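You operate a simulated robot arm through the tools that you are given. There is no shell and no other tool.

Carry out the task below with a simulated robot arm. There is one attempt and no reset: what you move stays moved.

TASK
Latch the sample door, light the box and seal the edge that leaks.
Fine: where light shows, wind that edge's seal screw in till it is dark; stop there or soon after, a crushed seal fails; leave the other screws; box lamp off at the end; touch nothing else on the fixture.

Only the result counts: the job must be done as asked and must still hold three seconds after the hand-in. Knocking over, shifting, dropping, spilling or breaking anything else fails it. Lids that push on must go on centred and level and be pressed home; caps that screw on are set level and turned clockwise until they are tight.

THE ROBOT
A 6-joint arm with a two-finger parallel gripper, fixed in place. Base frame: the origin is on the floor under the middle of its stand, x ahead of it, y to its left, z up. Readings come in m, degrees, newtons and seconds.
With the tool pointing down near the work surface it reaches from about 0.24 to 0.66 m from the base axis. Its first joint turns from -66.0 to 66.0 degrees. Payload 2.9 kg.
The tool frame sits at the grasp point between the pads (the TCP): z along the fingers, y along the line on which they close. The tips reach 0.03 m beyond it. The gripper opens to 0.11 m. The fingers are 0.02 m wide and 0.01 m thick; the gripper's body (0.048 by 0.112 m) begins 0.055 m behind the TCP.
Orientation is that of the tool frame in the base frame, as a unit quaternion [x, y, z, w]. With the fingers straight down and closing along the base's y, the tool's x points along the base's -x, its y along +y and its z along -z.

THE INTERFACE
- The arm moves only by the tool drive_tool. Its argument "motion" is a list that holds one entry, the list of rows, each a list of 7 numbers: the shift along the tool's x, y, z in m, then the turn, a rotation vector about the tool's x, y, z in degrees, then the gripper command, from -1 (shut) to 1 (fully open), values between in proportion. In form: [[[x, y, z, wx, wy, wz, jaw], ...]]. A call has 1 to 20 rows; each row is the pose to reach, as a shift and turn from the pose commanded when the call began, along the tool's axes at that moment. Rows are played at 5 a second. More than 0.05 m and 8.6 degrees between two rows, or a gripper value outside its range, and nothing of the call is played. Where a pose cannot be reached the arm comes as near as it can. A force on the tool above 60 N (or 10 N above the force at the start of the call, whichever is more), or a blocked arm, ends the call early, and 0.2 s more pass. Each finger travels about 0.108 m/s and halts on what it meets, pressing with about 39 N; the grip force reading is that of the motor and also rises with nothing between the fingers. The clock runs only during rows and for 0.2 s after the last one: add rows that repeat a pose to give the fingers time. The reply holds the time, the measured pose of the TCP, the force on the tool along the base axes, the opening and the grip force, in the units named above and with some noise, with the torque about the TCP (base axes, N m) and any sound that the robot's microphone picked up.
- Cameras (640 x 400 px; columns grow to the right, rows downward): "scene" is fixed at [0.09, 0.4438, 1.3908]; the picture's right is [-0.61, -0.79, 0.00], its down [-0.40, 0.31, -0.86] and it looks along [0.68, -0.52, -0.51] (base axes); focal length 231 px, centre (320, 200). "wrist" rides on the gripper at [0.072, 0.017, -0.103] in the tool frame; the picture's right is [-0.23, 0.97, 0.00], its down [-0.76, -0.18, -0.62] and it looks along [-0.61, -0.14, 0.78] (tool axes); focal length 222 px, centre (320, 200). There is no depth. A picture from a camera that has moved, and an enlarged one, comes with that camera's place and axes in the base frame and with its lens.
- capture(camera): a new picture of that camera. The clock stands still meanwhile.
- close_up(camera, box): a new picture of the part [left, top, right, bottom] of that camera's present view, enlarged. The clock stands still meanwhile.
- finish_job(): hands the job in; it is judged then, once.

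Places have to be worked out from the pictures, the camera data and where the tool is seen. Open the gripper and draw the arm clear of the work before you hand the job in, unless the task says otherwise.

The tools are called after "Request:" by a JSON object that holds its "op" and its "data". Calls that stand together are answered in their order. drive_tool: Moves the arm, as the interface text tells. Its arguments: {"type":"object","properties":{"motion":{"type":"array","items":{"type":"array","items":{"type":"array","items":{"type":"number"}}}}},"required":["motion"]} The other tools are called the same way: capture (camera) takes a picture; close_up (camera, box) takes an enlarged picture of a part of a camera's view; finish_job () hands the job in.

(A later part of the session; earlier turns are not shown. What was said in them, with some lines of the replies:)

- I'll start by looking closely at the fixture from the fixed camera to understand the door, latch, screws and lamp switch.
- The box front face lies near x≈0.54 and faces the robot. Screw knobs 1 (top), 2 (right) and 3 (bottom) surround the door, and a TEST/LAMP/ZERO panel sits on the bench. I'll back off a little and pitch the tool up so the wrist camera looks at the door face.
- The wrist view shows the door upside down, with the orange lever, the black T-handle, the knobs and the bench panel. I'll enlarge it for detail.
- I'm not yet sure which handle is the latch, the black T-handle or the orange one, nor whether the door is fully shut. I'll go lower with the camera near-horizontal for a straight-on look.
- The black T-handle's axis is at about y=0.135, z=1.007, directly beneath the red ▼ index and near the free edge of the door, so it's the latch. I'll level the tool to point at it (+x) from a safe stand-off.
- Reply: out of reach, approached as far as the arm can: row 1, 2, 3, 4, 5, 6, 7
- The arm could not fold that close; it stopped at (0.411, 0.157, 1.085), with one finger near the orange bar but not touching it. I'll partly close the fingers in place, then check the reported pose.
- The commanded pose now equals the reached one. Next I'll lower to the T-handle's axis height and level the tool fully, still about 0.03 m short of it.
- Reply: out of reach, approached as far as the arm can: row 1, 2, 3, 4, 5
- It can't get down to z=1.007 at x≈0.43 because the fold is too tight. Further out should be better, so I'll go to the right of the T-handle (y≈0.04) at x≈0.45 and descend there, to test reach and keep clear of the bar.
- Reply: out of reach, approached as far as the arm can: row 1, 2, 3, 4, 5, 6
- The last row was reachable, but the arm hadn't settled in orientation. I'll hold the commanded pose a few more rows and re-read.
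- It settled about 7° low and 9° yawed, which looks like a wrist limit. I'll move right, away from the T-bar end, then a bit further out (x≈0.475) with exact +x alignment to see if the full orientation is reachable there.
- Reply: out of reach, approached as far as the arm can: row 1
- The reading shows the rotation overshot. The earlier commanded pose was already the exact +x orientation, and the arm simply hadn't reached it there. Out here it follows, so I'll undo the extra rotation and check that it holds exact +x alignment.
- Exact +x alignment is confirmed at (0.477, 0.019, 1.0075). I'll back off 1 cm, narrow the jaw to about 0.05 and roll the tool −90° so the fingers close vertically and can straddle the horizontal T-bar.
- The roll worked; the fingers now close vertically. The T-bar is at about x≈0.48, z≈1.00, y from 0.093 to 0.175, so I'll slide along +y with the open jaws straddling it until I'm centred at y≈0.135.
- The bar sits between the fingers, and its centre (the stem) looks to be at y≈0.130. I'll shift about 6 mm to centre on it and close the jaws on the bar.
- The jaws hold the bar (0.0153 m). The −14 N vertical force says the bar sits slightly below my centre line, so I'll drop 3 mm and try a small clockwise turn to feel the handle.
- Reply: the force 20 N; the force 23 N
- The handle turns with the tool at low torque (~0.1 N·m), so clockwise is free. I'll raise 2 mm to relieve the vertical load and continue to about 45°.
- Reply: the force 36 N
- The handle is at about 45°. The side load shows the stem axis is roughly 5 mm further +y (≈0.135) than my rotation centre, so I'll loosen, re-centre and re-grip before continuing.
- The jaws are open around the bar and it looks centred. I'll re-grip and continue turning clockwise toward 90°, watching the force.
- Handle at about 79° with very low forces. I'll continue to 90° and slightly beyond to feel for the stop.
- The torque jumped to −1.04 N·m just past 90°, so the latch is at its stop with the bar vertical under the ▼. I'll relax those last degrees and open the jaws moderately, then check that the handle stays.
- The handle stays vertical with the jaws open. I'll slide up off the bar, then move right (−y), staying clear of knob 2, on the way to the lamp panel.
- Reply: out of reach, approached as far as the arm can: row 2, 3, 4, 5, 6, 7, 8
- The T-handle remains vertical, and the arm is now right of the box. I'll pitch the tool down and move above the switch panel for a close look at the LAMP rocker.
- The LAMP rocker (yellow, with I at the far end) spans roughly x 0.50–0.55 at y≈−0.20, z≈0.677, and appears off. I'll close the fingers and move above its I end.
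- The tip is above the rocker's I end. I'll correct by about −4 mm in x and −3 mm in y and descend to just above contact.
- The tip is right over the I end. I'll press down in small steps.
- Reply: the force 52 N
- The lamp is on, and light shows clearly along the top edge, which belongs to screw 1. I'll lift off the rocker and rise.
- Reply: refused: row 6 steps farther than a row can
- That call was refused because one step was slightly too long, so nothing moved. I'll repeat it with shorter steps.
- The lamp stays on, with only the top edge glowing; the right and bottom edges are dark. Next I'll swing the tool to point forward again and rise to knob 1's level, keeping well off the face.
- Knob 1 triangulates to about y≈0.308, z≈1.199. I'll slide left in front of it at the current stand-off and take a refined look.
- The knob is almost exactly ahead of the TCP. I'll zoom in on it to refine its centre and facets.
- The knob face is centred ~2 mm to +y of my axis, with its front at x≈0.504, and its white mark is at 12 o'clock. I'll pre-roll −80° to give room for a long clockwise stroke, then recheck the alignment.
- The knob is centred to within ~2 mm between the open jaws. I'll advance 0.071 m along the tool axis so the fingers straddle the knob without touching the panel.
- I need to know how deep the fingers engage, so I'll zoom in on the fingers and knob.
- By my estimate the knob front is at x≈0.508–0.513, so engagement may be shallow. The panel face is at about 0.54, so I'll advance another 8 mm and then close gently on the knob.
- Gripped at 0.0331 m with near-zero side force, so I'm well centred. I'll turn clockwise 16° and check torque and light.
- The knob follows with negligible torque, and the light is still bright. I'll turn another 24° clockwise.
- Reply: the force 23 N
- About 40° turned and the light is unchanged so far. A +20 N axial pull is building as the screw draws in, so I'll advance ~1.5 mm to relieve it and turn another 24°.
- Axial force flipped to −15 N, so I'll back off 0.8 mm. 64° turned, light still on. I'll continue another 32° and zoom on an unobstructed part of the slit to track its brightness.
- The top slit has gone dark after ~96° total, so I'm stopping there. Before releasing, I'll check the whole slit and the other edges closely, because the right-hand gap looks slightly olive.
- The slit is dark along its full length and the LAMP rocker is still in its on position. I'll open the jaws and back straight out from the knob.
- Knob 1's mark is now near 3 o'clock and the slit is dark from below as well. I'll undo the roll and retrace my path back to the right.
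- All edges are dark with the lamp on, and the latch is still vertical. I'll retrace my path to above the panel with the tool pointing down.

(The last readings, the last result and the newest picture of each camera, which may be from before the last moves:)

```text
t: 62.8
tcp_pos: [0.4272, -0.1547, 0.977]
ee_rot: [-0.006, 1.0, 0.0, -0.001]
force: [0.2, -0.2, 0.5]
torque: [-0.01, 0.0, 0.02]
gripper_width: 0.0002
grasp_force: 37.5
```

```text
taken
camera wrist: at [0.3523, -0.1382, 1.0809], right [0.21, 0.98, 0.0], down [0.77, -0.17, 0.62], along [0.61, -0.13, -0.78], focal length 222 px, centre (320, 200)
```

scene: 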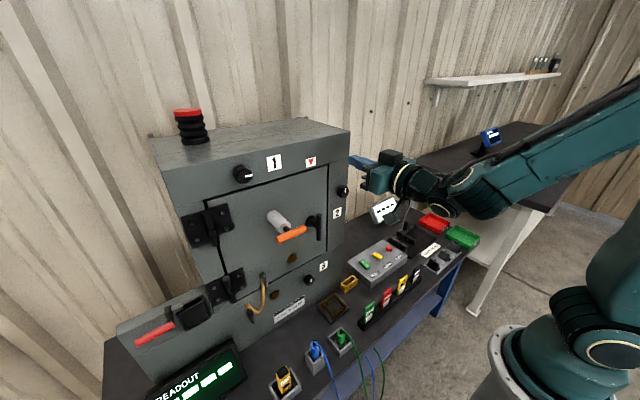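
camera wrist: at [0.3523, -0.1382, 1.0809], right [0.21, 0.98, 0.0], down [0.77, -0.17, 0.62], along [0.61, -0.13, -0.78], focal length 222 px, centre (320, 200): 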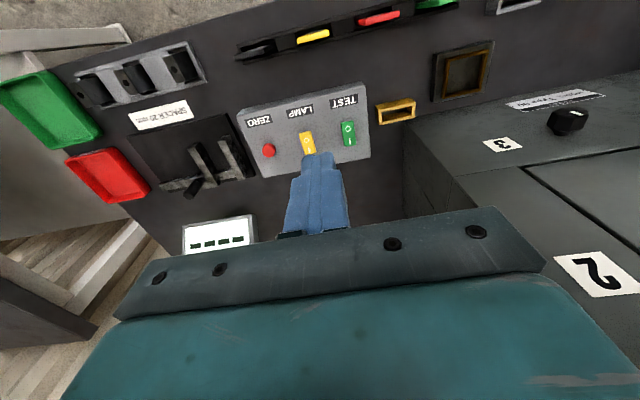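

I'll move above the O (near) end of the LAMP rocker, at x≈0.508, y≈−0.200, stopping above contact.

Request:
{"op": "drive_tool", "data": {"motion": [[[-0.0135, -0.0077, 0.0352, 0, 0, 0, -1], [-0.027, -0.0153, 0.0703, 0, 0, 0, -1], [-0.0405, -0.023, 0.1055, 0, 0, 0, -1], [-0.054, -0.0307, 0.1407, 0, 0, 0, -1], [-0.0675, -0.0383, 0.1758, 0, 0, 0, -1], [-0.081, -0.046, 0.211, 0, 0, 0, -1], [-0.081, -0.046, 0.24, 0, 0, 0, -1], [-0.081, -0.046, 0.24, 0, 0, 0, -1]]]}}

Request:
{"op": "capture", "data": {"camera": "wrist"}}

Request:
{"op": "close_up", "data": {"camera": "scene", "box": [340, 215, 440, 290]}}

```text
t: 64.6
tcp_pos: [0.508, -0.1992, 0.738]
ee_rot: [-0.007, 1.0, 0.0, -0.001]
force: [-0.7, -0.7, 0.2]
torque: [0.01, 0.01, -0.03]
gripper_width: 0.0
grasp_force: 37.2
```

```text
taken
camera wrist: at [0.4347, -0.1835, 0.8421], right [0.21, 0.98, 0.0], down [0.76, -0.17, 0.62], along [0.61, -0.13, -0.78], focal length 222 px, centre (320, 200)
```

wrist: 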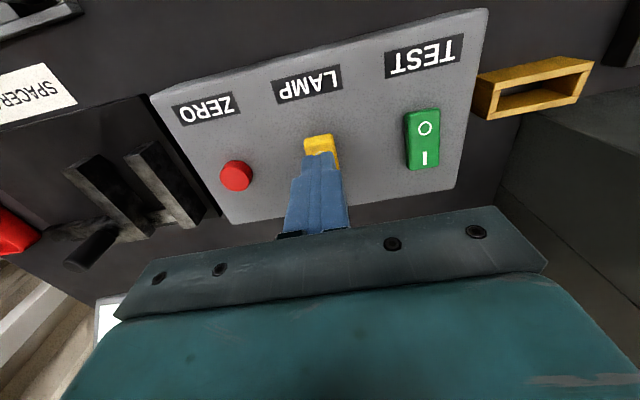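

```text
5.33 times, centred on (390, 252) of scene
camera zoom: at [0.09, 0.4438, 1.3908], right [-0.61, -0.79, 0.0], down [-0.4, 0.31, -0.86], along [0.68, -0.52, -0.51], focal length 1230 px, centre (-53, -80)
```

zoom: 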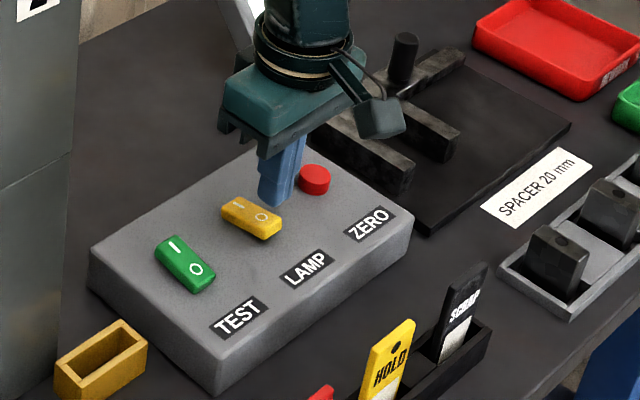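

The tip is aligned over the O end. I'll press down in small steps to switch the lamp off.

Request:
{"op": "drive_tool", "data": {"motion": [[[0, 0, 0.01, 0, 0, 0, -1], [0, 0, 0.02, 0, 0, 0, -1], [0, 0, 0.023, 0, 0, 0, -1], [0, 0, 0.026, 0, 0, 0, -1], [0, 0, 0.029, 0, 0, 0, -1], [0, 0, 0.031, 0, 0, 0, -1], [0, 0, 0.032, 0, 0, 0, -1]]]}}

Request:
{"op": "close_up", "data": {"camera": "scene", "box": [340, 215, 440, 290]}}

```text
t: 66.3
tcp_pos: [0.5073, -0.199, 0.71]
ee_rot: [-0.007, 1.0, 0.001, -0.001]
force: [-7.6, 2.1, 11.1]
torque: [0.06, 0.12, 0.09]
gripper_width: 0.0001
grasp_force: 37.9
stopped in row 7: the force on the tool passed its limit at 61 N (the readings are from after the stop); the commanded pose is now the measured one
```

```text
5.33 times, centred on (390, 252) of scene
camera zoom: at [0.0897, 0.4439, 1.3908], right [-0.61, -0.79, 0.0], down [-0.4, 0.31, -0.86], along [0.68, -0.52, -0.51], focal length 1230 px, centre (-53, -80)
```

zoom: 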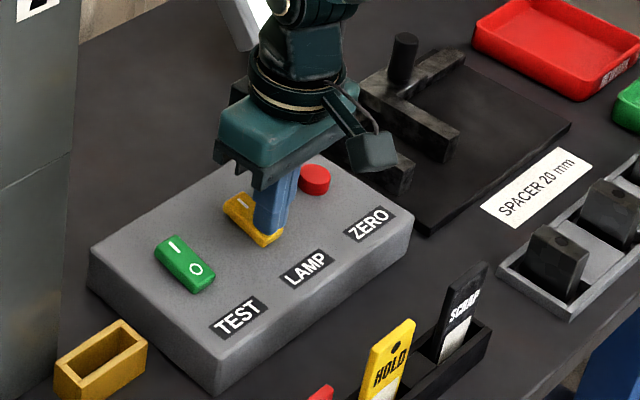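

It reached the press limit and the rocker looks flipped, with its I end up. I'll lift off and inspect.

Request:
{"op": "drive_tool", "data": {"motion": [[[0, 0, -0.01, 0, 0, 0, -1], [0, 0, -0.04, 0, 0, 0, -1], [0, 0, -0.08, 0, 0, 0, -1], [0, 0, -0.12, 0, 0, 0, -1], [0.025, 0.01, -0.155, 0, 0, 0, -1], [0.05, 0.02, -0.19, 0, 0, 0, -1], [0.075, 0.03, -0.225, 0, 0, 0, -1], [0.09, 0.04, -0.26, 0, 0, 0, -1], [0.09, 0.04, -0.26, 0, 0, 0, -1]]]}}

Request:
{"op": "close_up", "data": {"camera": "scene", "box": [340, 230, 420, 290]}}

Request:
{"op": "close_up", "data": {"camera": "wrist", "box": [230, 70, 390, 170]}}

Request:
{"op": "capture", "data": {"camera": "scene"}}

```text
t: 68.3
tcp_pos: [0.417, -0.1588, 0.9682]
ee_rot: [-0.007, 1.0, 0.001, 0.001]
force: [0.9, 0.0, 0.2]
torque: [-0.02, 0.0, 0.0]
gripper_width: 0.0
grasp_force: 37.9
```

```text
6.67 times, centred on (380, 260) of scene
camera zoom: at [0.09, 0.4438, 1.3908], right [-0.61, -0.79, 0.0], down [-0.4, 0.31, -0.86], along [0.68, -0.52, -0.51], focal length 1537 px, centre (-80, -200)
```

zoom: 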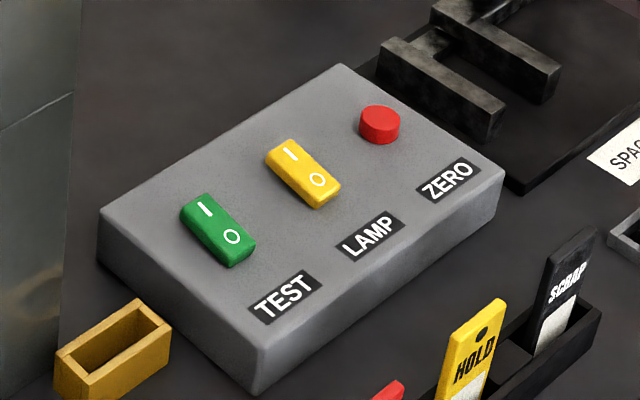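

```text
4.00 times, centred on (310, 120) of wrist
camera zoom: at [0.3429, -0.1434, 1.0718], right [0.21, 0.98, 0.0], down [0.76, -0.17, 0.62], along [0.61, -0.13, -0.78], focal length 888 px, centre (360, 520)
```

zoom: 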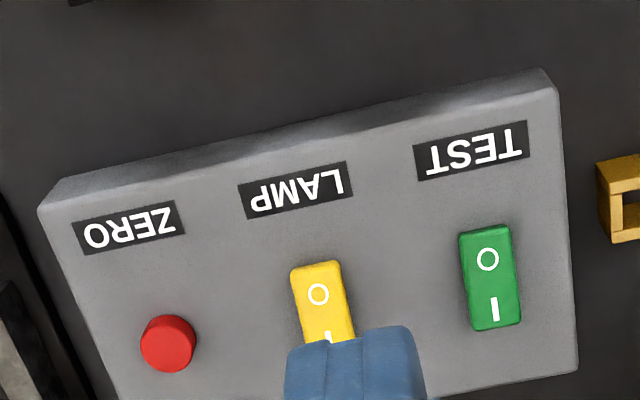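

```text
taken
```

scene: 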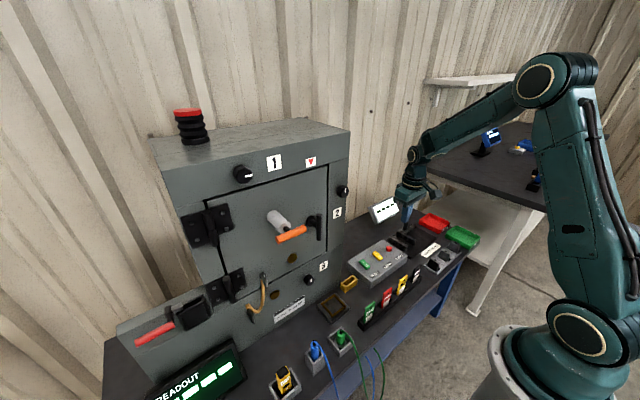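

The LAMP rocker matches its original off look, the latch is vertical, and knobs 2 and 3 are unchanged. I'll draw the arm up and clear, open the gripper, and do a final check.

Request:
{"op": "drive_tool", "data": {"motion": [[[0, 0, -0.04, 0, 0, 0, -0.5], [0.005, 0, -0.08, 0, 0, 0, 0], [0.01, 0, -0.12, 0, 0, 0, 0.5], [0.015, 0, -0.16, 0, 0, 0, 1], [0.02, 0, -0.2, 0, 0, 0, 1], [0.03, 0, -0.24, 0, 0, 0, 1], [0.04, 0, -0.28, 0, 0, 0, 1], [0.04, 0, -0.28, 0, 0, 0, 1]]]}}

Request:
{"op": "capture", "data": {"camera": "scene"}}

Request:
{"op": "close_up", "data": {"camera": "scene", "box": [160, 120, 370, 320]}}

Request:
{"op": "close_up", "data": {"camera": "scene", "box": [320, 180, 500, 300]}}

```text
t: 70.1
tcp_pos: [0.3773, -0.1608, 1.2496]
ee_rot: [-0.007, 1.0, 0.0, 0.0]
force: [0.2, -0.5, 0.3]
torque: [0.0, -0.02, 0.0]
gripper_width: 0.1099
grasp_force: 0.1
```

```text
taken
```

scene: 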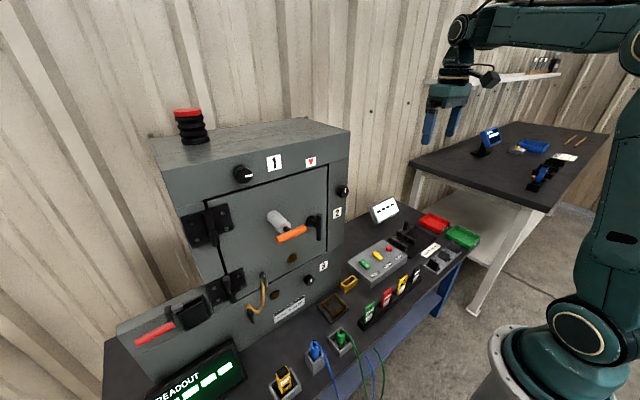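

```text
2.00 times, centred on (265, 220) of scene
camera zoom: at [0.09, 0.4438, 1.3908], right [-0.61, -0.79, 0.0], down [-0.4, 0.31, -0.86], along [0.68, -0.52, -0.51], focal length 461 px, centre (430, 160)
```

zoom: 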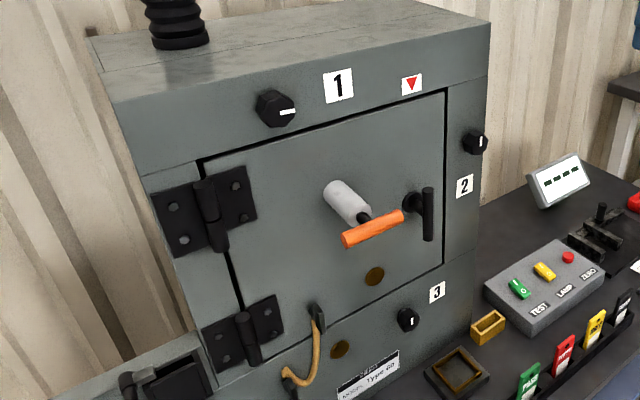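

```text
3.33 times, centred on (410, 240) of scene
camera zoom: at [0.09, 0.4438, 1.3908], right [-0.61, -0.79, 0.0], down [-0.4, 0.31, -0.86], along [0.68, -0.52, -0.51], focal length 769 px, centre (20, 67)
```

zoom: 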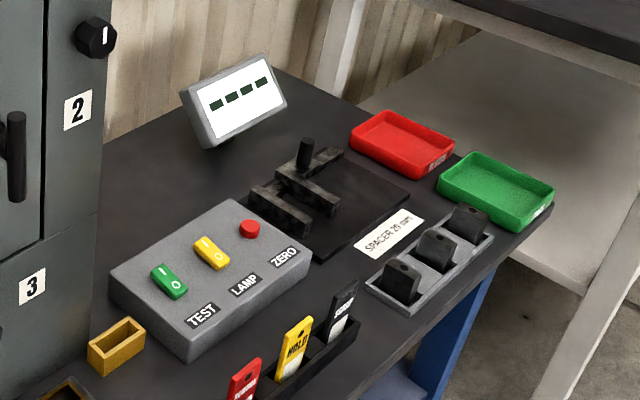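

The final views show the latch vertical under its mark, screw 1 wound in with the top edge dark, screws 2 and 3 untouched, the LAMP rocker off, and nothing else moved. The arm is clear and the gripper open, so I'm handing in.

Request:
{"op": "finish_job", "data": {}}

```text
The job is handed in.
```

The sample door is latched, the leaking top edge is sealed and the lamp is off. I've handed the job in, but no verdict came back.

- **Latch:** I turned the black T-handle clockwise about 90° until it met its stop. It has stayed upright under the red ▼ mark since I let go.
- **Leak:** With the lamp on, light showed only along the top edge.
- **Seal screw:** I wound screw 1 in about 96° clockwise. The light was still on at 64° and gone at 96°, so the screw is at most about 32° past the point where it went dark. With the lamp still on, every edge I could see was dark.
- **Lamp:** I pressed the LAMP rocker back to O, and it looks the same as it did at the start. That press reached the 60 N force limit before I lifted off.
- **Everything else:** Screws 2 and 3 still have their marks where they were, and nothing else on the bench looks moved. The arm is clear with the gripper open.
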